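You operate a simulated robot arm through the tools that you are given. There is no shell and no other tool. Be economical: measure what you need, move in short steps, check, and stop when the job is done.

The job below is to be done with a simulated robot arm. You get a single attempt, and the scene is never put back.

Task
Take the white oxygen cell from the top of the grey bench and leave it on top of the grey rail clamp. Take the blue tape roll and put it in the green bin. Put the A sensor box from the top of the grey bench on the red tray and the B sensor box in the inside of the red desk tray. Fetch the purple case and set it on the top of the black table. Take the green card on the top of the grey bench and put it away on the top shelf of the filter rack. Take the cream jug and leave it on top of the long white casing. The order is free. Set down upright: sensor box, cream jug.
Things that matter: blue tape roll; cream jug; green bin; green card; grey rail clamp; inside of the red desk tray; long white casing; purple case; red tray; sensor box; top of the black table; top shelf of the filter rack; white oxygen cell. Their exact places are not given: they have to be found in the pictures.

The check looks at the end state, three seconds after you hand in, the way a careful person would. Anything else that was tipped, shoved, dropped, spilled or broken makes it a failure.

Robot
A 7-joint arm with a two-finger parallel gripper on a trunk, on a base that drives. Base frame: it is fixed to the floor where the robot stands at the start and does not move with it; the origin is under the middle of the robot, x ahead of it, y to its left, z up; the surface under the hand at the start is at about z = 760. Lengths are in mm, angles in rad, forces in N, time in s.
With the tool pointing down near the work surface it reaches from about 500 to 960 mm from the robot's upright axis, wherever it stands. Its first joint turns from -2.897 to 2.897 rad. Places, roughly: blue tape roll (7x7x2 cm) [900, -200, 300]; cream jug (13x9x12 cm) [2900, 500, 200]; green bin [1500, 250, 750]; green card [2000, 250, 750]; grey rail clamp (6x9x5 cm) [700, 200, 800]; inside of the red desk tray (18x15 cm) [1760, -2380, 800]; long white casing (56x15x12 cm) [2300, 5100, 900]; purple case (13x9x5 cm) [1800, 200, 800]; red tray [1000, 0, 750]; sensor box [1000, 250, 750]; top of the black table [3700, 3600, 700]; top shelf of the filter rack (49x25 cm) [480, 680, 1160]; white oxygen cell [500, 0, 750]. Payload 3.91 kg.
Tool frame: the origin (TCP) lies between the finger pads and is the grasp point; the fingertips stand 30 mm ahead of it; z points along the fingers, y is the line along which they close. The gripper opens to 110 mm. The fingers are 20 mm wide and 10 mm thick; the gripper's body (48 by 112 mm) begins 55 mm behind the TCP.
Orientation is told as [roll, pitch, yaw] about the base's x, y, z axes, in that order, counted from this pose: with the fingers straight down and closing along the base's y, the tool's x points along the base's -x, its y along +y and its z along -z.

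Tools
- The arm moves only by the tool servo_tool. Its argument "series" is one flat list of numbers, 6 for each row, row after row: the shift along the tool's x, y, z in units of 400 mm (1.0 is 400 mm), then the turn, a rotation vector about the tool's x, y, z in units of 120 degrees (1.0 is 120 degrees). In form: [tx, ty, tz, wx, wy, wz, tx, ty, tz, wx, wy, wz, ...]. A call has 1 to 8 rows; each row is the pose to reach, as a shift and turn from the pose commanded when the call began, along the tool's axes at that moment. "jaw" is the finger opening in mm, from 0 to 110, set as the call begins (left out, the last holds). A call with a number of a shift or a turn outside -1 to 1 is refused whole. Rows are played at 5 a second. More than 50 mm and 0.15 rad between two rows, or a gripper value outside its range, and nothing of the call is played. Where a pose cannot be reached the arm comes as near as it can. A force on the tool above 40 N (or 10 N above the force at the start of the call, whichever is more), or a blocked arm, ends the call early, and 0.2 s more pass. The fingers move at their own pace (about 72 mm/s each) and stop on an object; they squeeze with about 41 N. The grip force told is the motor's: it shows also when the fingers shut on nothing. Time passes only in rows, and 0.2 s behind the last, so rows that repeat a pose let the fingers close. The reply holds the time, the measured pose of the TCP, the force on the tool along the base axes, the opening and the grip force, in the units named above and with some noise, with the torque about the TCP (base axes, N m) and any sound that the robot's microphone picked up.
- Cameras (640 x 400 px; columns grow to the right, rows downward): "scene" is now at [232.6, 46.7, 1421.4]; the picture's right is [0.59, -0.81, 0.00], its down [-0.60, -0.44, -0.67] and it looks along [0.54, 0.40, -0.74] (base axes); focal length 257 px, centre (320, 200). "wrist" rides on the gripper at [72, 17, -103] in the tool frame; the picture's right is [-0.23, 0.97, 0.00], its down [-0.76, -0.18, -0.62] and it looks along [-0.61, -0.14, 0.78] (tool axes); focal length 222 px, centre (320, 200).
- snapshot(camera): a new picture of that camera. It takes no simulated time.
- lift_body(by): slides the trunk up (or, below 0, down) by that many mm; the arm and the scene camera ride with it, the base frame stays. It gives what a move gives, with no picture.
- base_move(legs): drives the robot by 1 to 6 legs, each [ahead, left, turn to the left] in mm, mm and rad, along the robot's own axes; the way and the turn of a leg run together, so that a leg with both is an arc; at most 1500 mm and 3.142 rad a leg. The arm and the cameras ride along, it lands a little off, and it stops where it bumps. It gives what a move gives.
- head_to(pan, tilt): turns the head with the scene camera to pan (to the left, within 1.501 rad either way) and tilt (down, from -0.506 to 1.204), counted from straight ahead of the robot. It gives what a move gives.
- measure_at(camera, pixels): for up to 12 pixels [column, row] of the newest picture of that camera ("zoom" is the newest enlarged one), the place [x, y, z] in the base frame of the surface seen there, good to about 2 mm. It takes no simulated time.
- close_up(camera, box): a new picture of the part [left, top, right, bottom] of that camera's present view, enlarged. It takes no simulated time.
- close_job(): hands the job in; it is judged then, once.

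Go step by step. Measure first, check grasps and placings, and put right what went wrong. The budget is 138 turns and 150 pictures, counting those below and the enlarged ones. Unless the task says otherwise, let go and move clear before handing in, and close with one line.

The tools are called after "Call:" as name(argument=value, ...) on one line, values as JSON. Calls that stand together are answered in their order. servo_tool: Moves the arm, as the interface text tells. Its arguments: {"type":"object","properties":{"series":{"type":"array","items":{"type":"number"}},"jaw":{"type":"number"}},"required":["series"]} The other tools are called the same way: lift_body (by) slides the trunk up or down; base_move (legs) drives the base; head_to (pan, tilt) turns the head that bears the scene camera; snapshot (camera) takes a picture; measure_at (camera, pixels) gives the place of the surface under pixels of a picture; close_up (camera, box) takes an enlarged picture of a part of a camera's view; close_job () hands the job in.

At the start:

```text
clock: 0.0
eef_pos: [587.5, 315.2, 1000.8]
orientation: [-0.001, 0.0, 0.001]
force: [-0.4, -0.2, -0.1]
torque: [0.0, -0.01, 0.04]
width: 109.9
finger_force: 0.2
trunk travel left (down, up): [-625.0, 57.0]
robot x, y, heading: [3.2, 2.7, -0.0]
head pan, tilt: [0.635, 0.834]
```

scene: 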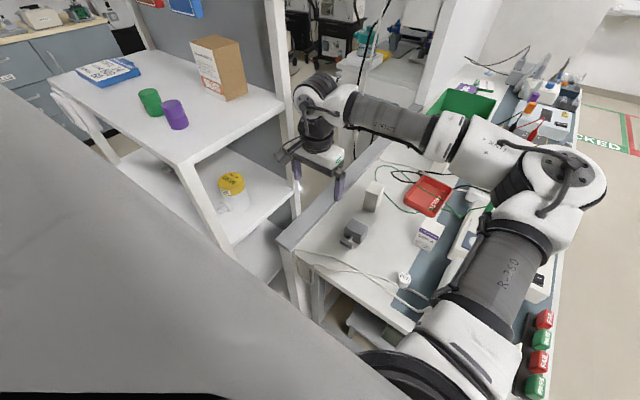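
wrist: 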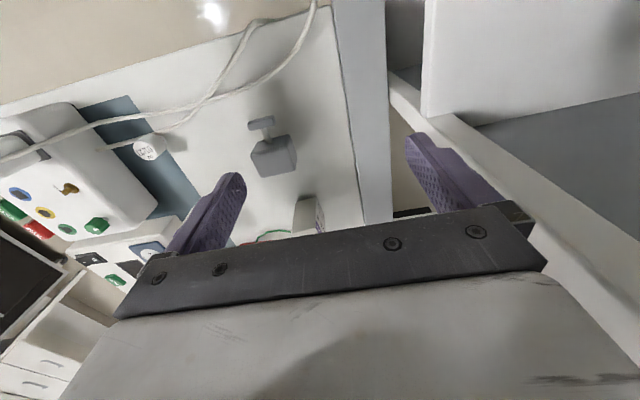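

The scene shows the bench with the clamp near (355,232), the red tray (428,195), a round white cell (403,280) and boxes at (372,195) and (428,235). I'll enlarge this area and measure it.

Call:
close_up(camera="scene", box=[280, 150, 480, 320])

Call:
close_up(camera="scene", box=[400, 30, 600, 155])

Call:
measure_at(camera="scene", pixels=[[355, 232], [372, 188], [427, 195], [428, 228], [403, 278], [465, 103], [468, 88], [535, 95], [340, 260], [230, 180], [110, 68], [150, 95]])

```text
2.35 times, centred on (380, 235) of scene
```

zoom: 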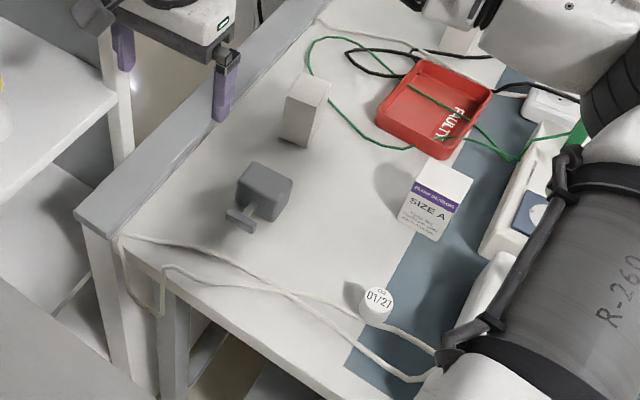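

```text
3.20 times, centred on (500, 92) of scene
```

zoom: 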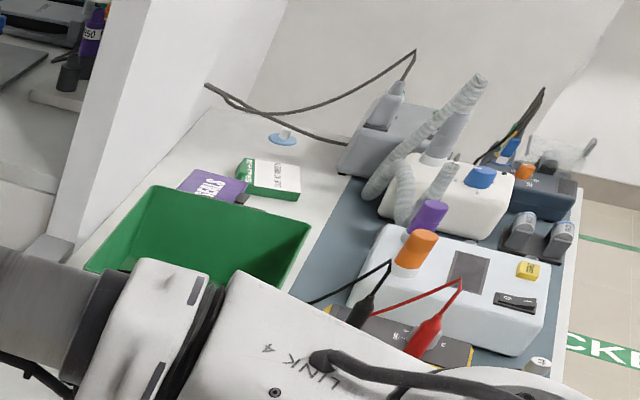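

```text
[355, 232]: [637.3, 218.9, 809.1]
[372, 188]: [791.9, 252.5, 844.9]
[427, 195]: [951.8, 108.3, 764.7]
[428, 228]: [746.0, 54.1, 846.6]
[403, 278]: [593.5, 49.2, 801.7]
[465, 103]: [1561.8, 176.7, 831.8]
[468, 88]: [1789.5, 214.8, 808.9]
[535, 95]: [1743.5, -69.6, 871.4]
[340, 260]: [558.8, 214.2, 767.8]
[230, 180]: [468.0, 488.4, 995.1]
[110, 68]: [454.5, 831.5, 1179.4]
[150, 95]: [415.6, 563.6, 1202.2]
```

The A box is at (746,54), the cell at about (594,49) and the green card and purple case lie behind the bin. I'll look closely at the clamp and cell from both cameras.

Call:
close_up(camera="wrist", box=[120, 60, 360, 250])

Call:
close_up(camera="scene", box=[320, 200, 440, 300])

```text
2.11 times, centred on (240, 155) of wrist
```

zoom: 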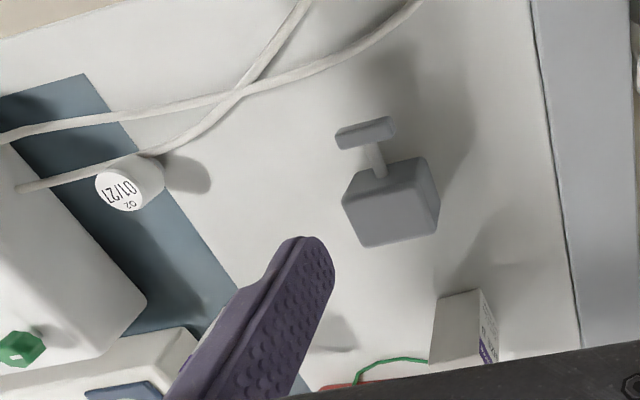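

```text
4.00 times, centred on (380, 250) of scene
```

zoom: 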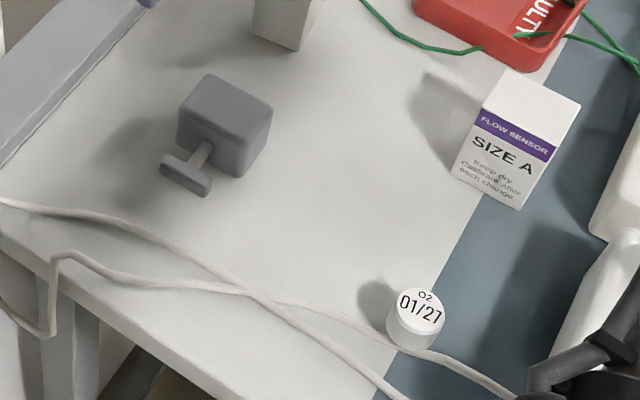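

Call:
measure_at(camera="zoom", pixels=[[418, 310], [395, 300], [440, 318], [415, 290], [400, 340], [208, 80], [268, 108], [185, 110], [240, 140], [225, 110], [188, 175], [530, 100]])

Call:
measure_at(camera="wrist", pixels=[[141, 148], [148, 147], [159, 145]])

```text
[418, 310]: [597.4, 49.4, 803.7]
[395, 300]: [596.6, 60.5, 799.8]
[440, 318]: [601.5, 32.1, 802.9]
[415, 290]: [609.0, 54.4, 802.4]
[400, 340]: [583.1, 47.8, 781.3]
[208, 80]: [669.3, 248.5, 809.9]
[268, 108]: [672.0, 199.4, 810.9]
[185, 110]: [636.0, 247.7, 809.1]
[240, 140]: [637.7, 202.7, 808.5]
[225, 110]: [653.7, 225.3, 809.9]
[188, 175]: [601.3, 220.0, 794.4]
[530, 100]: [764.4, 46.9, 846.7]
```

```text
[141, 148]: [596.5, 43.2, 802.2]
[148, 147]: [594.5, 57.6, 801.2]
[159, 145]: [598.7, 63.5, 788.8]
```

Cell centre is about (597,47), top 803; the clamp block top is centred at (654,225,810). Checking clearances of the device beside the cell before descending.

Call:
measure_at(camera="wrist", pixels=[[152, 200], [120, 180], [100, 140], [90, 150], [130, 160], [175, 160], [170, 125], [140, 136], [145, 112]])

Call:
servo_tool(series=[0, -0.12, 0, 0, 0, 0, 0, -0.24, 0, 0, 0, 0, 0, -0.36, 0, 0, 0, 0, 0, -0.48, 0, 0, 0, 0, 0, -0.6, 0, 0, 0, 0, -0.023, -0.67, 0.1, 0, 0, 0, -0.023, -0.67, 0.2, 0, 0, 0], jaw=60)

Call:
snapshot(camera="wrist")

```text
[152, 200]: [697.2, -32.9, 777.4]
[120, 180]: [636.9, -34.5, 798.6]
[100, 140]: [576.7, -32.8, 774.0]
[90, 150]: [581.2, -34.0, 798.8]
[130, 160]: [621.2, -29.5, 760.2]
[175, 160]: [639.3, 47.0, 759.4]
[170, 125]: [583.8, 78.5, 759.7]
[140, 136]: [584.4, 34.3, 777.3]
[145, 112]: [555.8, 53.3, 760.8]
```

```text
clock: 1.6
eef_pos: [597.1, 47.4, 918.8]
orientation: [0.001, -0.001, 0.001]
force: [-0.1, -0.1, -1.0]
torque: [0.0, -0.01, 0.0]
width: 59.9
finger_force: 0.0
trunk travel left (down, up): [-625.0, 57.0]
robot x, y, heading: [-2.9, 1.1, 0.001]
head pan, tilt: [0.635, 0.834]
```

```text
143 pictures are left
```

wrist: 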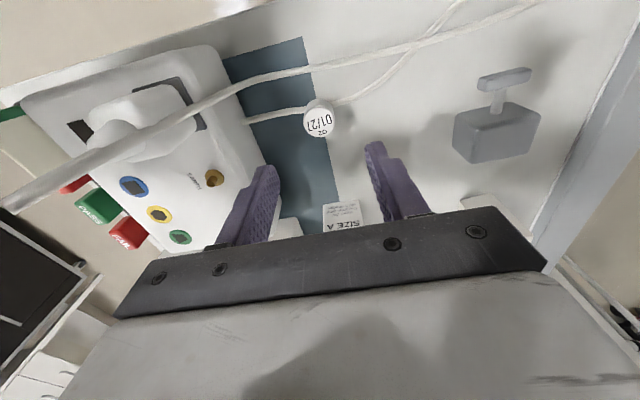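

The cell at (318,118) lies between the fingers and clear of the device. Descending and gripping.

Call:
servo_tool(series=[0, 0, 0.1, 0, 0, 0, 0, 0, 0.2, 0, 0, 0, 0, 0, 0.295, 0, 0, 0, 0, 0, 0.295, 0, 0, 0])

Call:
servo_tool(series=[0, 0, 0, 0, 0, 0, 0, 0, 0, 0, 0, 0, 0, 0, 0, 0, 0, 0], jaw=15)

Call:
snapshot(camera="wrist")

```text
clock: 2.6
eef_pos: [598.2, 49.3, 798.0]
orientation: [0.0, -0.001, -0.001]
force: [-0.3, 0.2, 0.5]
torque: [-0.01, -0.03, 0.0]
width: 60.2
finger_force: 0.1
trunk travel left (down, up): [-625.0, 57.0]
robot x, y, heading: [-2.8, 2.0, 0.001]
head pan, tilt: [0.635, 0.834]
```

```text
clock: 3.4
eef_pos: [597.5, 50.1, 797.5]
orientation: [0.001, -0.001, 0.0]
force: [0.7, -0.2, 0.8]
torque: [-0.01, 0.0, -0.01]
width: 30.6
finger_force: 41.7
trunk travel left (down, up): [-625.0, 57.0]
robot x, y, heading: [-0.9, 5.8, 0.001]
head pan, tilt: [0.635, 0.834]
```

```text
142 pictures are left
```

wrist: 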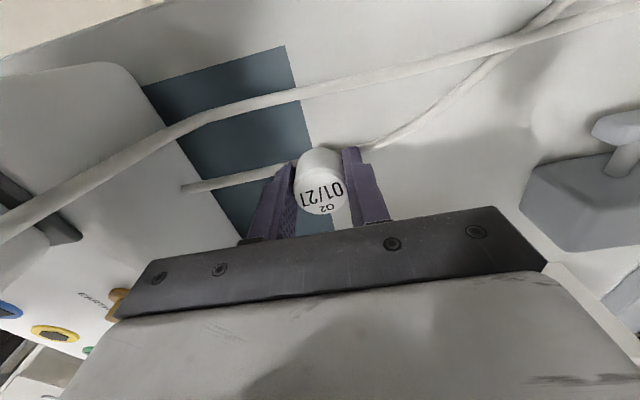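

Gripped (30.6 mm). Lift and carry over the clamp.

Call:
servo_tool(series=[0, 0, -0.1, 0, 0, 0, 0, 0, -0.2, 0, 0, 0, -0.035, 0.11, -0.2, 0, 0, 0, -0.07, 0.22, -0.2, 0, 0, 0, -0.105, 0.33, -0.2, 0, 0, 0, -0.141, 0.4375, -0.2, 0, 0, 0, -0.141, 0.4375, -0.2, 0, 0, 0])

Call:
snapshot(camera="scene")

Call:
snapshot(camera="wrist")

```text
clock: 5.0
eef_pos: [652.4, 222.5, 882.6]
orientation: [0.0, -0.001, 0.0]
force: [1.1, 0.3, -0.4]
torque: [0.0, -0.02, 0.01]
width: 30.4
finger_force: 40.6
trunk travel left (down, up): [-625.0, 57.0]
robot x, y, heading: [-1.7, -3.3, -0.0]
head pan, tilt: [0.635, 0.834]
```

```text
141 pictures are left
```

scene: 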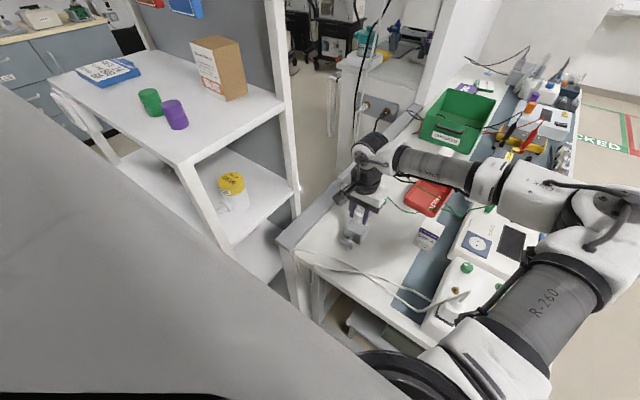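

```text
140 pictures are left
```

wrist: 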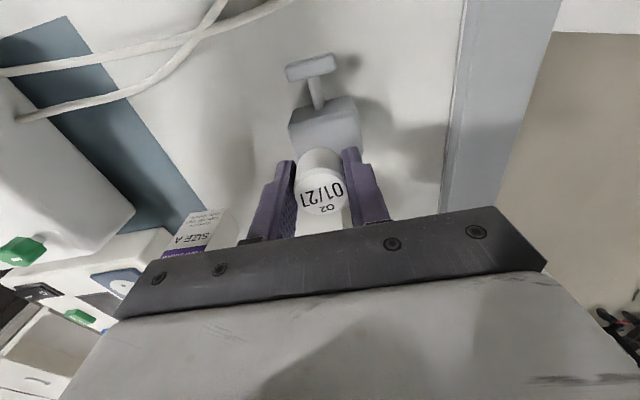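

Aligned over the clamp; lowering in small steps until contact.

Call:
servo_tool(series=[0, 0, 0.04, 0, 0, 0, 0, 0, 0.065, 0, 0, 0, 0, 0, 0.072, 0, 0, 0, 0, 0, 0.072, 0, 0, 0])

Call:
close_up(camera="scene", box=[310, 180, 410, 260])

Call:
snapshot(camera="wrist")

```text
clock: 6.0
eef_pos: [653.0, 223.4, 853.3]
orientation: [-0.001, 0.001, 0.0]
force: [0.6, 0.6, -0.3]
torque: [-0.01, -0.01, -0.02]
width: 30.4
finger_force: 40.8
trunk travel left (down, up): [-625.0, 57.0]
robot x, y, heading: [-2.2, -3.1, 0.002]
head pan, tilt: [0.635, 0.834]
```

```text
5.00 times, centred on (360, 220) of scene
```

zoom: 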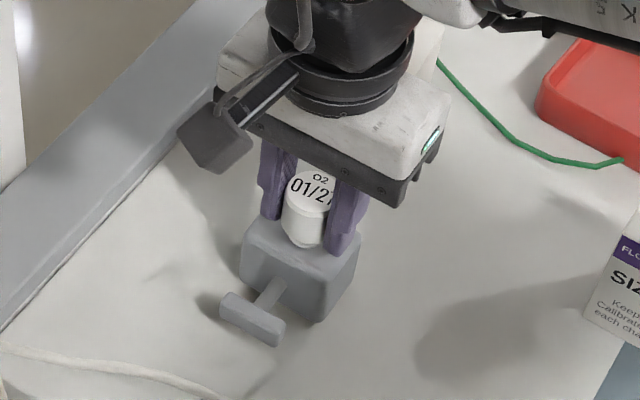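

```text
138 pictures are left
```

wrist: 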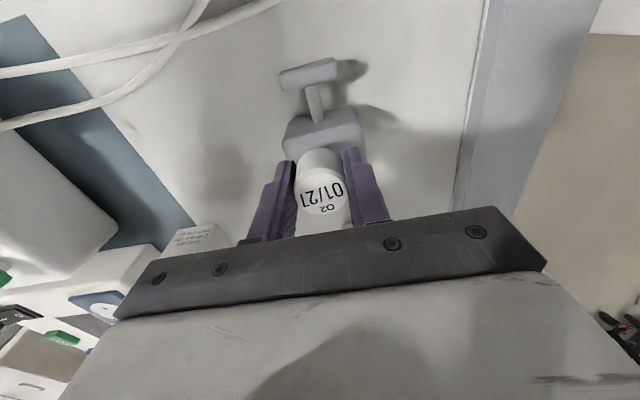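

Not yet touching (853, expecting about 848). Inch down.

Call:
servo_tool(series=[0, 0, 0.005, 0, 0, 0, 0, 0, 0.01, 0, 0, 0, 0, 0, 0.01, 0, 0, 0])

```text
clock: 6.8
eef_pos: [652.3, 222.6, 849.4]
orientation: [0.0, 0.0, 0.0]
force: [-0.6, 0.0, -0.7]
torque: [0.03, 0.0, 0.01]
width: 30.4
finger_force: 41.5
trunk travel left (down, up): [-625.0, 57.0]
robot x, y, heading: [0.6, -1.7, 0.002]
head pan, tilt: [0.635, 0.834]
```

Call:
servo_tool(series=[0, 0, 0.003, 0, 0, 0, 0, 0, 0.006, 0, 0, 0, 0, 0, 0.006, 0, 0, 0])

```text
clock: 7.6
eef_pos: [652.1, 222.1, 847.5]
orientation: [0.002, -0.001, 0.0]
force: [-1.1, -1.1, 10.9]
torque: [-0.08, 0.02, 0.03]
width: 30.2
finger_force: 41.6
trunk travel left (down, up): [-625.0, 57.0]
robot x, y, heading: [-3.6, -2.5, 0.0]
head pan, tilt: [0.635, 0.834]
```

Contact force of 11 N. Open to 60 and retreat upward.

Call:
servo_tool(series=[0, 0, 0, 0, 0, 0, 0, 0, 0, 0, 0, 0, 0, 0, -0.1, 0, 0, 0, 0, 0, -0.2, 0, 0, 0, 0, 0, -0.3, 0, 0, 0, 0, 0, -0.3, 0, 0, 0], jaw=60)

Call:
snapshot(camera="wrist")

Call:
close_up(camera="scene", box=[310, 160, 470, 260])

```text
clock: 9.0
eef_pos: [652.3, 223.7, 966.1]
orientation: [-0.001, -0.001, 0.0]
force: [0.5, 0.1, -0.6]
torque: [0.0, 0.02, 0.0]
width: 60.1
finger_force: 0.0
trunk travel left (down, up): [-625.0, 57.0]
robot x, y, heading: [0.3, -0.5, -0.005]
head pan, tilt: [0.635, 0.834]
```

```text
137 pictures are left
```

wrist: 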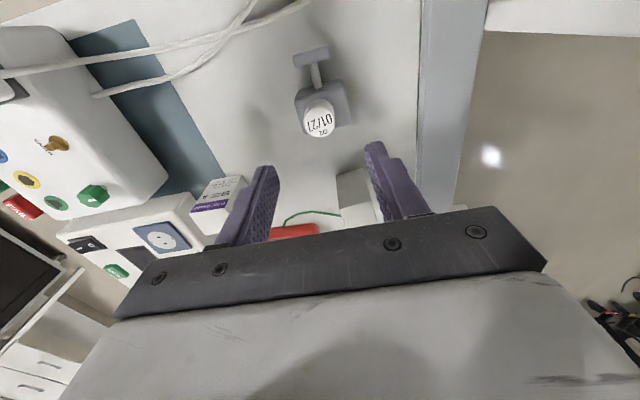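

```text
4.00 times, centred on (390, 210) of scene
```

zoom: 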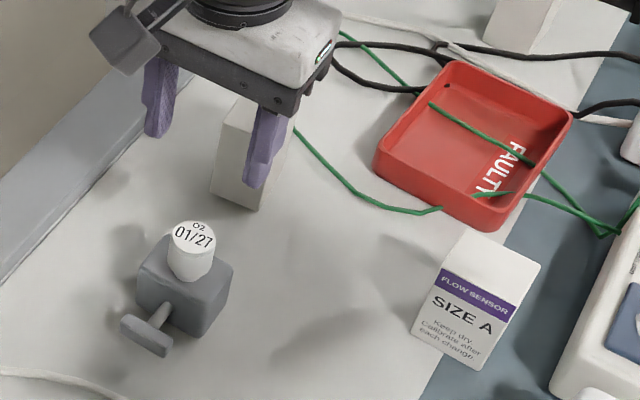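

The cell stands on the clamp. Now measure box A and the red tray in the zoom picture.

Call:
measure_at(camera="zoom", pixels=[[466, 232], [538, 265], [443, 268], [513, 302], [490, 265], [412, 335], [482, 370], [375, 165], [500, 225], [572, 110], [450, 65], [440, 150]])

Call:
measure_at(camera="scene", pixels=[[355, 232], [427, 190]])

```text
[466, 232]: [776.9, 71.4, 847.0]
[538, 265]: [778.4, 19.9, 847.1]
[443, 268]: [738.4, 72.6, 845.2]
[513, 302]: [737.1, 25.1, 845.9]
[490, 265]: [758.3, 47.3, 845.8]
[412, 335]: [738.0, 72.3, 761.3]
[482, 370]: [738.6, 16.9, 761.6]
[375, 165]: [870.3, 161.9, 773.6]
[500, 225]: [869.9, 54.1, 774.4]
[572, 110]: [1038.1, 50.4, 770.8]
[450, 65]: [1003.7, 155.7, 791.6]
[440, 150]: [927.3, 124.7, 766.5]
```

```text
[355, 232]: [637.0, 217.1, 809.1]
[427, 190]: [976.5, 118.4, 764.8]
```

Box A is 40×52×86, centred (758,47). Measuring the green wire in the tray to choose a clear placing spot.

Call:
measure_at(camera="zoom", pixels=[[430, 103], [470, 125], [510, 150], [540, 172], [500, 195], [475, 197], [520, 205], [400, 165], [455, 110], [430, 180], [420, 140], [380, 150]])

Call:
close_up(camera="scene", box=[390, 160, 470, 220])

```text
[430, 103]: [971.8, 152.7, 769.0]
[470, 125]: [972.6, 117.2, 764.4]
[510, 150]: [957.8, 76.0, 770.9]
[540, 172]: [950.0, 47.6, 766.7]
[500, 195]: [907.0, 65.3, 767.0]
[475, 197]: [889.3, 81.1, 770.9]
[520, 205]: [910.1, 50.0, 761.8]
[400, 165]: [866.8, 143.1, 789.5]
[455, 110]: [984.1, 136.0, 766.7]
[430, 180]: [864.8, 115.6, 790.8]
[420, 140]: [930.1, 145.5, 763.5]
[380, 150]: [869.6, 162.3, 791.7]
```

```text
6.67 times, centred on (430, 190) of scene
```

zoom: 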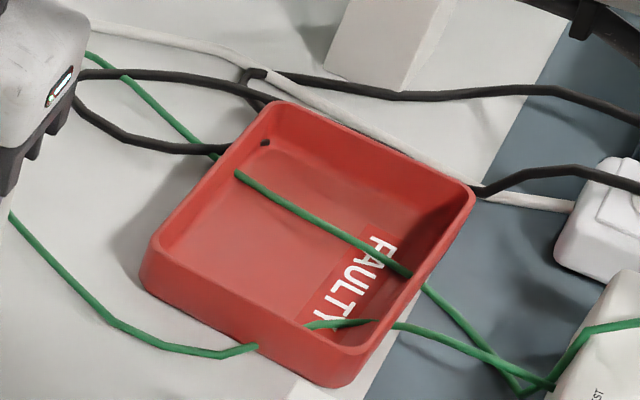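

Free tray space is around (915,118), clear of both wires. Move onto box A and grip.

Call:
servo_tool(series=[-0.053, -0.0885, 0, 0, 0, 0, -0.106, -0.177, 0, 0, 0, 0, -0.159, -0.2655, 0, 0, 0, 0, -0.212, -0.354, 0, 0, 0, 0, -0.265, -0.4425, 0, 0, 0, 0, -0.265, -0.4425, 0.1, 0, 0, 0, -0.265, -0.4425, 0.18, 0, 0, 0, -0.265, -0.4425, 0.18, 0, 0, 0], jaw=85)

Call:
snapshot(camera="wrist")

```text
clock: 10.8
eef_pos: [759.5, 48.1, 892.0]
orientation: [0.0, 0.001, 0.0]
force: [0.0, -0.1, 0.6]
torque: [0.01, -0.01, 0.02]
width: 85.1
finger_force: 0.0
trunk travel left (down, up): [-625.0, 57.0]
robot x, y, heading: [1.6, -2.2, 0.003]
head pan, tilt: [0.635, 0.834]
```

```text
134 pictures are left
```

wrist: 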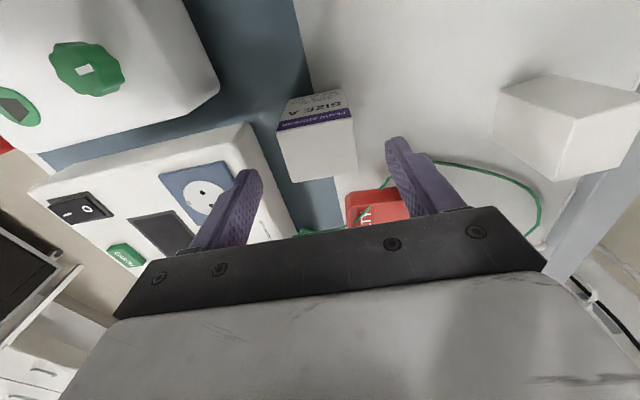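

Checking the blue-dial device's clearance against the right finger.

Call:
measure_at(camera="wrist", pixels=[[245, 140], [270, 190], [318, 110], [318, 150], [285, 140], [350, 130]])

Call:
servo_tool(series=[0, 0, 0.08, 0, 0, 0, 0, 0, 0.16, 0, 0, 0, 0, 0, 0.16, 0, 0, 0])

Call:
servo_tool(series=[0, 0, 0, 0, 0, 0, 0, 0, 0, 0, 0, 0, 0, 0, 0, 0, 0, 0], jaw=35)

Call:
servo_tool(series=[0, 0, -0.06, 0, 0, 0, 0, 0, -0.12, 0, 0, 0, 0, 0, -0.12, 0, 0, 0])

Call:
snapshot(camera="wrist")

```text
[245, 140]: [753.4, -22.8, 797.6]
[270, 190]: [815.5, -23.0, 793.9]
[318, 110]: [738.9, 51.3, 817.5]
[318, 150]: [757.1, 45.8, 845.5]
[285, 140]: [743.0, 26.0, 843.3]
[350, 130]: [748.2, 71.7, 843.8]
```

```text
clock: 11.6
eef_pos: [757.0, 48.1, 828.3]
orientation: [0.001, 0.0, -0.002]
force: [0.4, 0.2, 0.7]
torque: [-0.01, -0.02, -0.02]
width: 85.1
finger_force: 0.1
trunk travel left (down, up): [-625.0, 57.0]
robot x, y, heading: [3.3, -1.1, -0.002]
head pan, tilt: [0.635, 0.834]
```

```text
clock: 12.4
eef_pos: [757.2, 48.5, 830.2]
orientation: [0.001, -0.001, 0.001]
force: [0.3, 0.2, 0.4]
torque: [0.01, 0.02, -0.01]
width: 54.2
finger_force: 41.1
trunk travel left (down, up): [-625.0, 57.0]
robot x, y, heading: [1.9, 1.2, -0.002]
head pan, tilt: [0.635, 0.834]
```

```text
clock: 13.2
eef_pos: [757.0, 47.4, 878.6]
orientation: [-0.001, 0.0, -0.001]
force: [-0.4, 0.5, -0.1]
torque: [-0.02, -0.01, 0.03]
width: 54.6
finger_force: 40.9
trunk travel left (down, up): [-625.0, 57.0]
robot x, y, heading: [0.8, -0.4, 0.005]
head pan, tilt: [0.635, 0.834]
```

```text
133 pictures are left
```

wrist: 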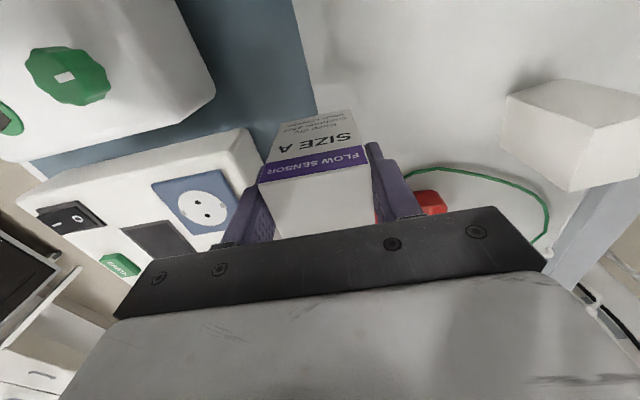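

Held. Carry to (915,118) above the tray, then lower partway.

Call:
servo_tool(series=[0, 0, -0.03, 0, 0, 0, -0.1, 0.044, -0.03, 0, 0, 0, -0.2, 0.088, -0.03, 0, 0, 0, -0.3, 0.132, -0.03, 0, 0, 0, -0.395, 0.175, -0.03, 0, 0, 0, -0.395, 0.175, -0.03, 0, 0, 0, -0.395, 0.175, 0.04, 0, 0, 0, -0.395, 0.175, 0.09, 0, 0, 0])

Call:
snapshot(camera="wrist")

Call:
close_up(camera="scene", box=[370, 130, 490, 220])

```text
clock: 15.0
eef_pos: [914.9, 117.8, 843.0]
orientation: [0.002, 0.0, 0.001]
force: [1.1, 0.2, 0.0]
torque: [0.0, -0.03, 0.0]
width: 54.4
finger_force: 41.1
trunk travel left (down, up): [-625.0, 57.0]
robot x, y, heading: [-0.8, 0.6, -0.002]
head pan, tilt: [0.635, 0.834]
```

```text
132 pictures are left
```

wrist: 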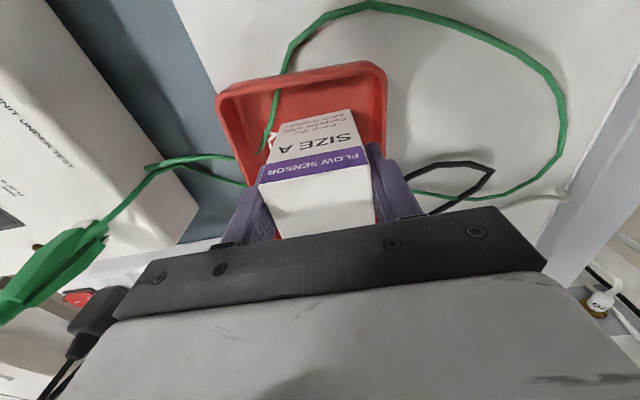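

```text
4.44 times, centred on (430, 175) of scene
```

zoom: 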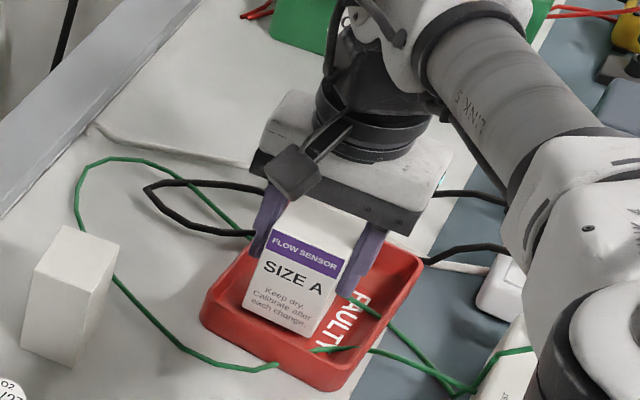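

Box is inside the tray outline and clear of the wires. Lowering gently.

Call:
servo_tool(series=[0, 0, 0.01, 0, 0, 0, 0, 0, 0.018, 0, 0, 0, 0, 0, 0.018, 0, 0, 0])

Call:
servo_tool(series=[0, 0, 0.004, 0, 0, 0, 0, 0, 0.008, 0, 0, 0, 0, 0, 0.008, 0, 0, 0])

```text
clock: 15.8
eef_pos: [917.5, 116.3, 835.8]
orientation: [-0.001, 0.0, 0.001]
force: [0.3, 0.2, -1.2]
torque: [0.03, 0.01, -0.01]
width: 54.1
finger_force: 41.5
trunk travel left (down, up): [-625.0, 57.0]
robot x, y, heading: [-2.3, 2.9, 0.0]
head pan, tilt: [0.635, 0.834]
```

```text
clock: 16.6
eef_pos: [914.9, 117.1, 832.2]
orientation: [0.001, -0.001, 0.0]
force: [0.3, 0.8, 4.4]
torque: [-0.02, 0.05, -0.02]
width: 54.3
finger_force: 42.0
trunk travel left (down, up): [-625.0, 57.0]
robot x, y, heading: [3.6, -2.2, -0.004]
head pan, tilt: [0.635, 0.834]
```

Touching the floor (4 N). Release and lift.

Call:
servo_tool(series=[0, 0, 0, 0, 0, 0, 0, 0, 0, 0, 0, 0, 0, 0, -0.1, 0, 0, 0, 0, 0, -0.2, 0, 0, 0, 0, 0, -0.3, 0, 0, 0, 0, 0, -0.4, 0, 0, 0, 0, 0, -0.4, 0, 0, 0], jaw=80)

Call:
snapshot(camera="wrist")

Call:
head_to(pan=-0.2, tilt=0.6)

Call:
snapshot(camera="scene")

```text
clock: 18.2
eef_pos: [918.3, 115.2, 991.2]
orientation: [0.001, 0.001, -0.001]
force: [-0.9, 0.4, 0.0]
torque: [0.0, 0.01, 0.0]
width: 79.9
finger_force: 0.2
trunk travel left (down, up): [-625.0, 57.0]
robot x, y, heading: [-1.3, 2.9, 0.001]
head pan, tilt: [0.635, 0.834]
```

```text
130 pictures are left
```

wrist: 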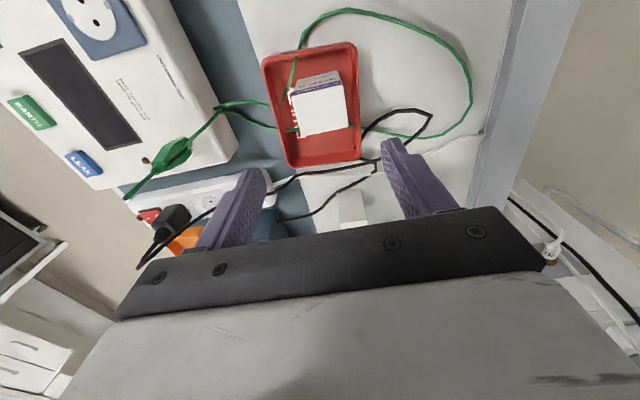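

```text
clock: 19.4
eef_pos: [917.6, 115.2, 990.5]
orientation: [0.0, -0.001, 0.0]
force: [-0.5, -0.1, 0.4]
torque: [0.0, -0.01, 0.02]
width: 79.7
finger_force: 0.1
trunk travel left (down, up): [-625.0, 57.0]
robot x, y, heading: [2.0, 0.8, 0.001]
head pan, tilt: [-0.201, 0.6]
```

```text
129 pictures are left
```

scene: 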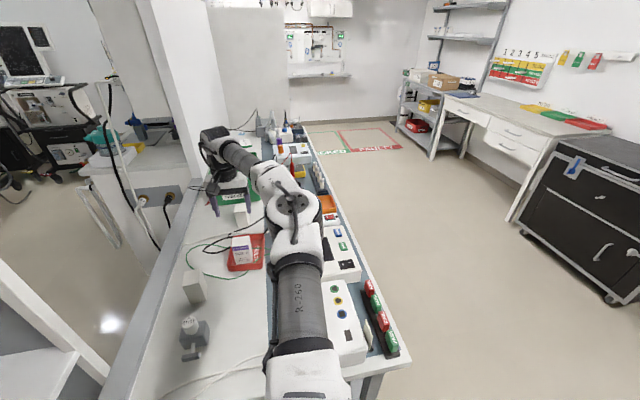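

Box A stands in the tray. The other two boxes' labels face away (+y), so I'll yaw the wrist to view them from the left side.

Call:
servo_tool(series=[0, 0.06, -0.04, 0, 0, 0.07, 0, 0.12, -0.06, 0, 0, 0.14, 0, 0.18, -0.06, 0, 0, 0.21, 0, 0.24, -0.06, 0, 0, 0.28, 0, 0.3, -0.06, 0, 0, 0.35, 0, 0.36, -0.06, 0, 0, 0.42, 0, 0.42, -0.06, 0, 0, 0.49, 0, 0.48, -0.06, 0, 0, 0.56])

Call:
snapshot(camera="wrist")

```text
clock: 21.2
eef_pos: [886.1, 291.8, 1013.6]
orientation: [0.0, 0.002, -1.175]
force: [0.5, 0.6, -0.5]
torque: [0.01, 0.0, -0.03]
width: 80.3
finger_force: 0.1
out of reach, approached as far as the arm can: row 5, 6, 7, 8
trunk travel left (down, up): [-625.0, 57.0]
robot x, y, heading: [1.0, 2.7, -0.003]
head pan, tilt: [-0.201, 0.6]
```

```text
128 pictures are left
```

wrist: 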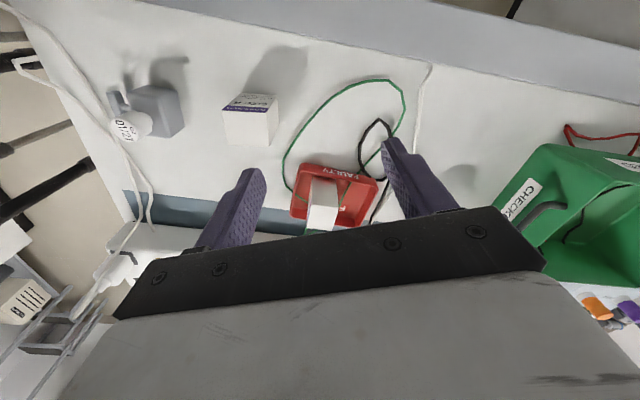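

Box at (250,120) shows its label; zoom in.

Call:
close_up(camera="wrist", box=[200, 80, 300, 150])

Call:
measure_at(camera="wrist", pixels=[[250, 125], [228, 112], [278, 110], [228, 145], [270, 145], [242, 96], [260, 100]])

```text
5.71 times, centred on (250, 115) of wrist
```

zoom: 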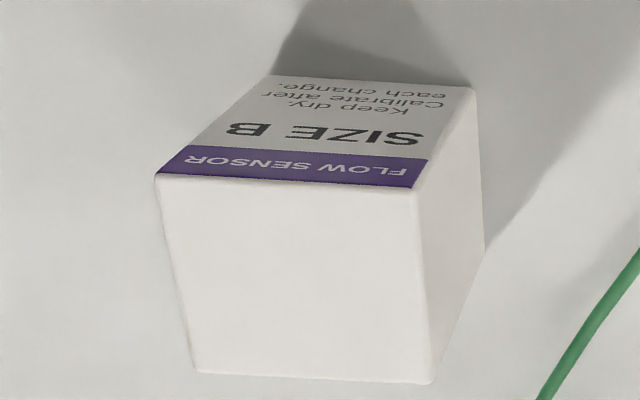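

```text
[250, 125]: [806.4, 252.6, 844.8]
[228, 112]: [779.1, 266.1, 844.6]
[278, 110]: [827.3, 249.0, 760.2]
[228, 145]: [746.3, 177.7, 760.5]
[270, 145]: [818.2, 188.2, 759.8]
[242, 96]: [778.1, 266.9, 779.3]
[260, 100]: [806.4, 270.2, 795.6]
```

This is SIZE B. Measuring its top corners.

Call:
measure_at(camera="zoom", pixels=[[162, 183], [408, 195], [425, 375], [202, 365], [300, 280]])

```text
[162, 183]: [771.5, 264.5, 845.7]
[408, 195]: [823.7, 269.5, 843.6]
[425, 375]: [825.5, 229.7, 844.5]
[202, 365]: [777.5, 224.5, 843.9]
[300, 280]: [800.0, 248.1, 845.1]
```

Box B: centre (800,248), rotated about 0.1 rad, 52 mm along x. I'll align at yaw −1.47 above it.

Call:
servo_tool(series=[0, -0.08, 0, 0, 0, 0.05, -0.01, -0.16, 0, 0, 0, 0.1, -0.0185, -0.241, 0, 0, 0, 0.1413, -0.0185, -0.241, 0, 0, 0, 0.1413], jaw=90)

Call:
snapshot(camera="wrist")

```text
clock: 22.2
eef_pos: [800.3, 247.5, 1013.0]
orientation: [0.0, 0.0, -1.469]
force: [0.4, 0.0, 0.2]
torque: [-0.02, 0.02, -0.01]
width: 90.2
finger_force: 0.0
trunk travel left (down, up): [-625.0, 57.0]
robot x, y, heading: [3.2, -0.3, -0.007]
head pan, tilt: [-0.201, 0.6]
```

```text
126 pictures are left
```

wrist: 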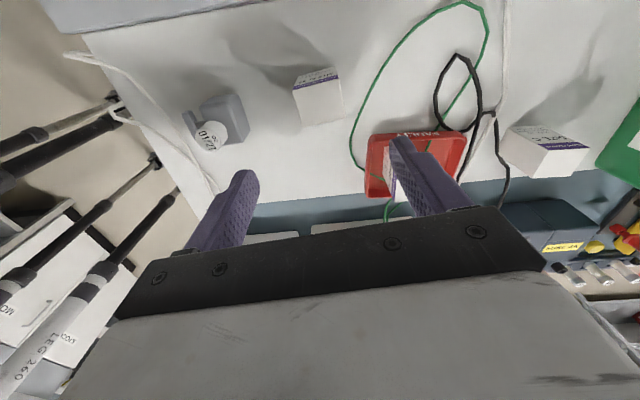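

Box at (318,95) is between the fingers. Descend, grip, lift.

Call:
servo_tool(series=[0, 0, 0.12, 0, 0, 0, 0, 0, 0.24, 0, 0, 0, 0, 0, 0.36, 0, 0, 0, 0, 0, 0.4575, 0, 0, 0, 0, 0, 0.4575, 0, 0, 0])

Call:
servo_tool(series=[0, 0, 0, 0, 0, 0, 0, 0, 0, 0, 0, 0, 0, 0, 0, 0, 0, 0], jaw=30)

Call:
servo_tool(series=[0, 0, -0.12, 0, 0, 0, 0, 0, -0.24, 0, 0, 0, 0, 0, -0.36, 0, 0, 0, 0, 0, -0.45, 0, 0, 0, 0, 0, -0.45, 0, 0, 0])

Call:
snapshot(camera="wrist")

Call:
head_to(pan=-1.0, tilt=0.5)

Call:
snapshot(camera="scene")

```text
clock: 23.4
eef_pos: [798.3, 247.7, 828.0]
orientation: [-0.001, 0.0, -1.468]
force: [0.2, -0.2, 0.7]
torque: [0.0, 0.01, -0.01]
width: 89.9
finger_force: 0.0
trunk travel left (down, up): [-625.0, 57.0]
robot x, y, heading: [-3.7, -3.3, 0.001]
head pan, tilt: [-0.201, 0.6]
```

```text
clock: 24.2
eef_pos: [799.6, 247.5, 829.4]
orientation: [0.001, 0.001, -1.467]
force: [0.4, 0.5, 1.1]
torque: [-0.03, 0.02, -0.03]
width: 54.1
finger_force: 40.3
trunk travel left (down, up): [-625.0, 57.0]
robot x, y, heading: [-0.6, -2.5, -0.003]
head pan, tilt: [-0.201, 0.6]
```

```text
clock: 25.4
eef_pos: [798.2, 249.3, 1009.9]
orientation: [0.001, 0.001, -1.468]
force: [-0.5, 0.6, -0.1]
torque: [-0.01, -0.01, 0.0]
width: 54.4
finger_force: 40.9
trunk travel left (down, up): [-625.0, 57.0]
robot x, y, heading: [-0.4, -1.3, -0.003]
head pan, tilt: [-0.201, 0.6]
```

```text
125 pictures are left
```

wrist: 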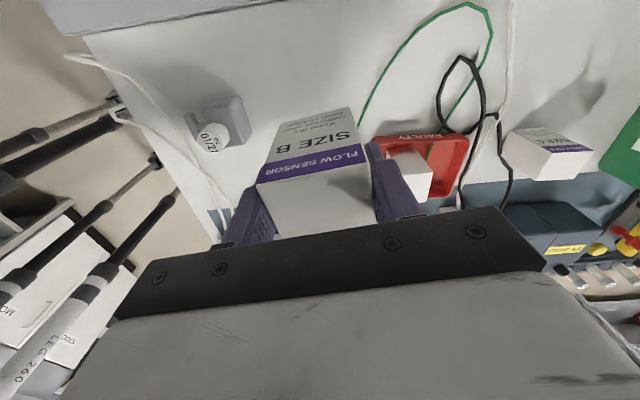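

```text
clock: 26.5
eef_pos: [795.8, 249.5, 1008.9]
orientation: [-0.001, 0.0, -1.468]
force: [-0.2, 0.7, -0.6]
torque: [0.0, 0.02, 0.03]
width: 54.0
finger_force: 40.6
trunk travel left (down, up): [-625.0, 57.0]
robot x, y, heading: [-2.9, -0.0, -0.001]
head pan, tilt: [-1.0, 0.499]
```

```text
124 pictures are left
```

scene: 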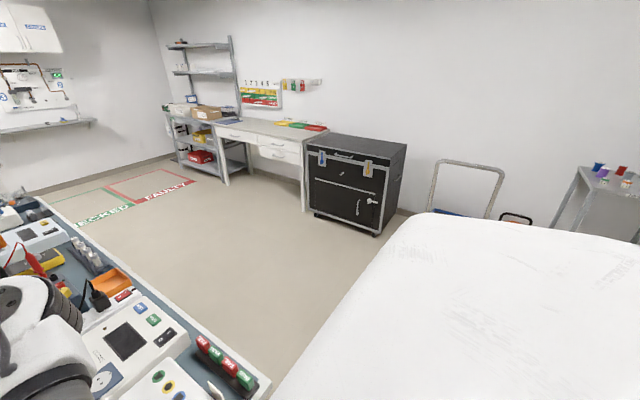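

Measure the tray-like items on the desk and the large white surface at right.

Call:
measure_at(camera="scene", pixels=[[310, 127], [292, 124], [230, 130], [355, 135], [405, 160], [460, 280], [330, 370], [600, 300], [260, 375], [310, 240], [215, 190], [600, 180]])

Call:
close_up(camera="scene", box=[200, 70, 420, 200])

```text
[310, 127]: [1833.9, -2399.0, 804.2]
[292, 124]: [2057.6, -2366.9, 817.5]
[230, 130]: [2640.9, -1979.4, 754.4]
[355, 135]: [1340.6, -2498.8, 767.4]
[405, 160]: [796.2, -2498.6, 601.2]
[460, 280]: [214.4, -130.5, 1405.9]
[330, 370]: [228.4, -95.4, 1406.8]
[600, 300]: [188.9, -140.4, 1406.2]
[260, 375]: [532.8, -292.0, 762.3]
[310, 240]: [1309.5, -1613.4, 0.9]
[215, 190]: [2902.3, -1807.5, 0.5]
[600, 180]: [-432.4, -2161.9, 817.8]
```

```text
2.91 times, centred on (310, 135) of scene
```

zoom: 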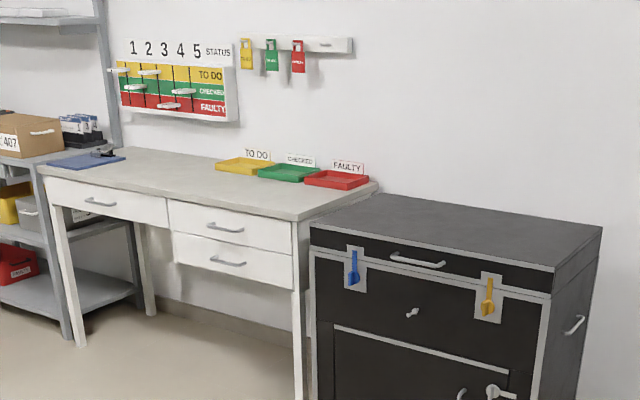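

The white mass is the robot's own shoulder. The red "FAULTY" desk tray is around (1760,-2380). Drive via the aisle with the arm high.

Call:
base_move(legs=[[0, -1000, 0], [1500, 0, 0], [250, 0, 0], [0, 0, -1.571]])

Call:
head_to(pan=0.0, tilt=0.6)

Call:
snapshot(camera="scene")

```text
clock: 46.9
eef_pos: [1946.9, -1838.9, 1007.6]
orientation: [-0.001, 0.0, -3.07]
force: [-0.2, -0.1, -1.2]
torque: [-0.01, 0.0, -0.02]
width: 54.2
finger_force: 40.8
trunk travel left (down, up): [-625.0, 57.0]
robot x, y, heading: [1721.8, -1035.5, -1.606]
head pan, tilt: [-1.0, 0.499]
```

```text
clock: 48.1
eef_pos: [1947.0, -1838.3, 1008.1]
orientation: [-0.001, 0.0, -3.07]
force: [-0.2, 0.1, -0.9]
torque: [0.01, 0.03, -0.01]
width: 54.6
finger_force: 41.1
trunk travel left (down, up): [-625.0, 57.0]
robot x, y, heading: [1723.1, -1036.4, -1.6]
head pan, tilt: [0.0, 0.6]
```

```text
122 pictures are left
```

scene: 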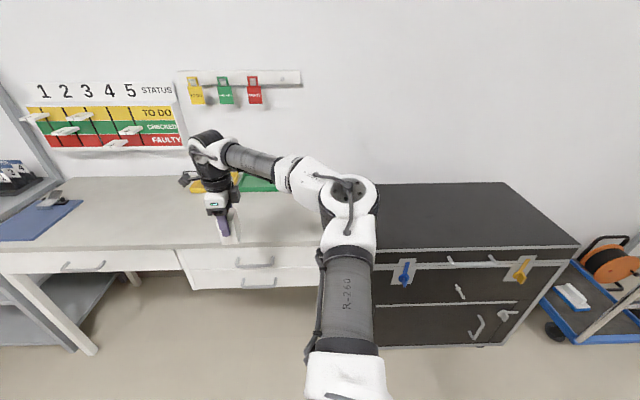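

Drive 490 ahead, then look at the tray.

Call:
base_move(legs=[[490, 0, 0]])

Call:
snapshot(camera="scene")

Call:
snapshot(camera="wrist")

```text
clock: 51.0
eef_pos: [1930.1, -2322.3, 1009.0]
orientation: [0.0, 0.0, -3.072]
force: [1.2, 0.8, -1.0]
torque: [0.05, -0.01, 0.01]
width: 54.5
finger_force: 40.9
trunk travel left (down, up): [-625.0, 57.0]
robot x, y, heading: [1709.1, -1518.1, -1.604]
head pan, tilt: [0.0, 0.6]
```

```text
121 pictures are left
```

scene: 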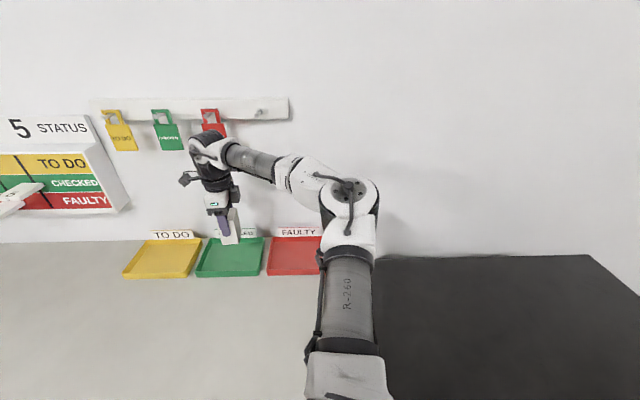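

```text
120 pictures are left
```

wrist: 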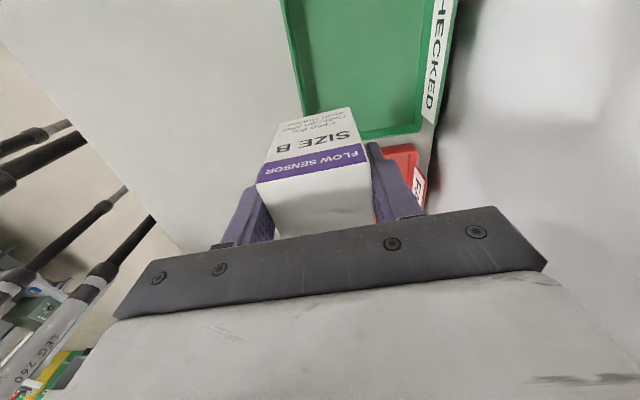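

Call:
measure_at(camera="scene", pixels=[[295, 255], [272, 240], [267, 274], [315, 275], [300, 238], [290, 231], [313, 240], [290, 265], [240, 330], [310, 260]])

Call:
close_up(camera="scene", box=[190, 210, 330, 290])

```text
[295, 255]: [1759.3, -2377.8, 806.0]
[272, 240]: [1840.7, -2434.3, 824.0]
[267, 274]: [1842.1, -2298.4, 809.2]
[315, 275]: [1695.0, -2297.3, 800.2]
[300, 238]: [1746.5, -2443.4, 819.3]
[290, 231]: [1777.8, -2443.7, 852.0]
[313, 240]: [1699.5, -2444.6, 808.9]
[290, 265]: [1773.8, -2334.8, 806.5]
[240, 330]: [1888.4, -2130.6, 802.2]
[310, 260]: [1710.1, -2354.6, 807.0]
```

```text
4.57 times, centred on (260, 250) of scene
```

zoom: 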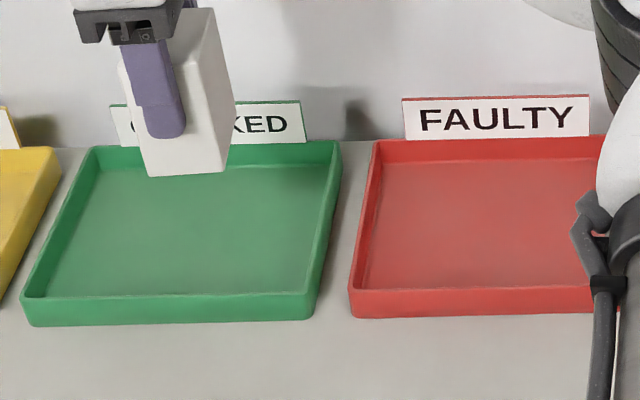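

Tray floor is z≈806, spanning x 1665–1845, y −2440…−2300. Target (1755,−2355); carry there and lower to just above.

Call:
servo_tool(series=[-0.11, 0.013, 0, 0, 0, 0, -0.22, 0.026, 0, 0, 0, 0, -0.33, 0.039, 0, 0, 0, 0, -0.442, 0.052, 0, 0, 0, 0, -0.442, 0.052, 0.1, 0, 0, 0, -0.442, 0.052, 0.2, 0, 0, 0, -0.442, 0.052, 0.3, 0, 0, 0, -0.442, 0.052, 0.3, 0, 0, 0])

Call:
snapshot(camera="wrist")

Call:
snapshot(camera="scene")

```text
clock: 52.8
eef_pos: [1756.3, -2352.9, 889.9]
orientation: [0.002, 0.001, -3.07]
force: [0.3, -0.5, 0.3]
torque: [-0.04, 0.02, 0.05]
width: 54.3
finger_force: 40.7
trunk travel left (down, up): [-625.0, 57.0]
robot x, y, heading: [1704.3, -1518.2, -1.602]
head pan, tilt: [0.0, 0.6]
```

```text
118 pictures are left
```

wrist: 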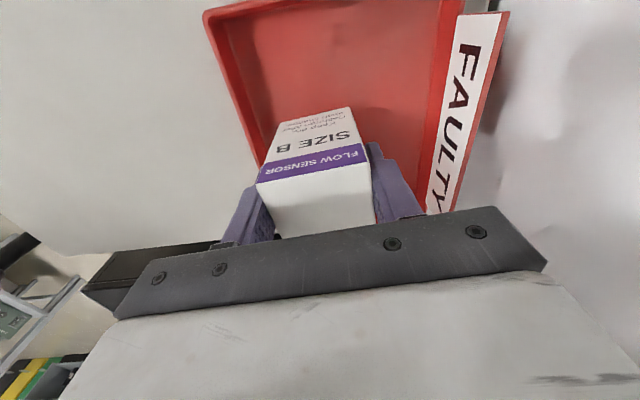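

```text
117 pictures are left
```

scene: 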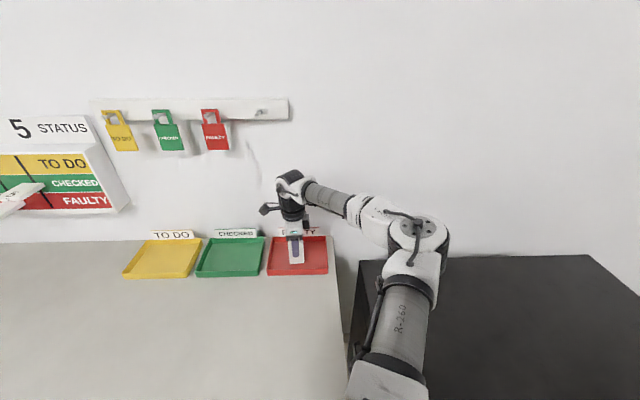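

Over the tray. Lower slowly.

Call:
servo_tool(series=[0, 0, 0.015, 0, 0, 0, 0, 0, 0.028, 0, 0, 0, 0, 0, 0.028, 0, 0, 0])

Call:
servo_tool(series=[0, 0, 0.005, 0, 0, 0, 0, 0, 0.01, 0, 0, 0, 0, 0, 0.01, 0, 0, 0])

```text
clock: 53.6
eef_pos: [1756.1, -2355.1, 877.9]
orientation: [0.0, 0.0, -3.073]
force: [0.4, 0.1, -1.6]
torque: [0.0, 0.03, 0.01]
width: 54.5
finger_force: 40.9
trunk travel left (down, up): [-625.0, 57.0]
robot x, y, heading: [1707.5, -1519.3, -1.605]
head pan, tilt: [0.0, 0.6]
```

```text
clock: 54.4
eef_pos: [1757.3, -2354.5, 872.4]
orientation: [-0.001, -0.001, -3.071]
force: [1.0, -0.1, -1.3]
torque: [0.01, 0.01, -0.04]
width: 54.2
finger_force: 40.8
trunk travel left (down, up): [-625.0, 57.0]
robot x, y, heading: [1704.3, -1519.4, -1.61]
head pan, tilt: [0.0, 0.6]
```

Call:
servo_tool(series=[0, 0, 0.005, 0, 0, 0, 0, 0, 0.009, 0, 0, 0, 0, 0, 0.009, 0, 0, 0])

Call:
close_up(camera="scene", box=[250, 210, 350, 290])

```text
clock: 55.2
eef_pos: [1756.1, -2355.1, 874.4]
orientation: [0.002, 0.001, -3.072]
force: [-2.3, -1.1, 17.3]
torque: [0.44, 0.18, 0.02]
width: 54.1
finger_force: 40.9
trunk travel left (down, up): [-625.0, 57.0]
robot x, y, heading: [1709.2, -1512.8, -1.602]
head pan, tilt: [0.0, 0.6]
```

```text
5.00 times, centred on (300, 250) of scene
```

zoom: 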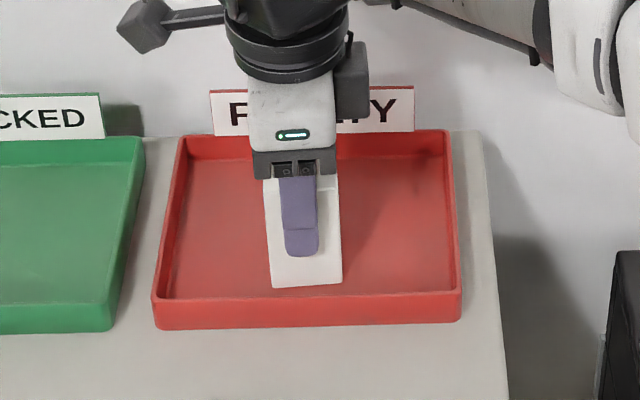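

Contact felt. Release and lift clear, then check.

Call:
servo_tool(series=[0, 0, -0.006, 0, 0, 0, 0, 0, -0.006, 0, 0, 0, 0, 0, -0.1, 0, 0, 0, 0, 0, -0.2, 0, 0, 0, 0, 0, -0.3, 0, 0, 0, 0, 0, -0.4, 0, 0, 0, 0, 0, -0.4, 0, 0, 0], jaw=75)

Call:
close_up(camera="scene", box=[250, 190, 370, 290])

```text
clock: 56.8
eef_pos: [1754.7, -2356.2, 1029.7]
orientation: [-0.001, -0.001, -3.071]
force: [-0.3, 0.4, -0.4]
torque: [-0.01, -0.01, 0.0]
width: 75.1
finger_force: 0.0
trunk travel left (down, up): [-625.0, 57.0]
robot x, y, heading: [1708.6, -1517.5, -1.608]
head pan, tilt: [0.0, 0.6]
```

```text
4.00 times, centred on (310, 240) of scene
```

zoom: 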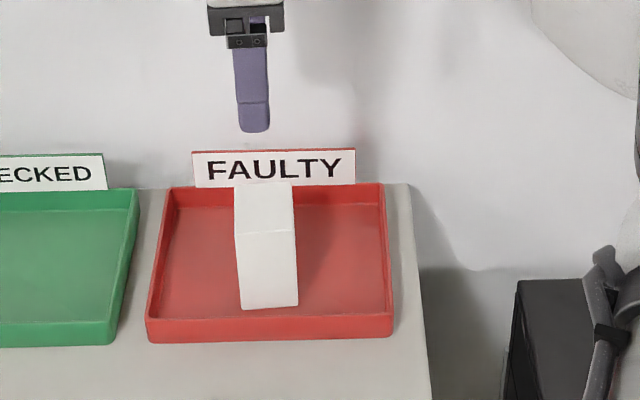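

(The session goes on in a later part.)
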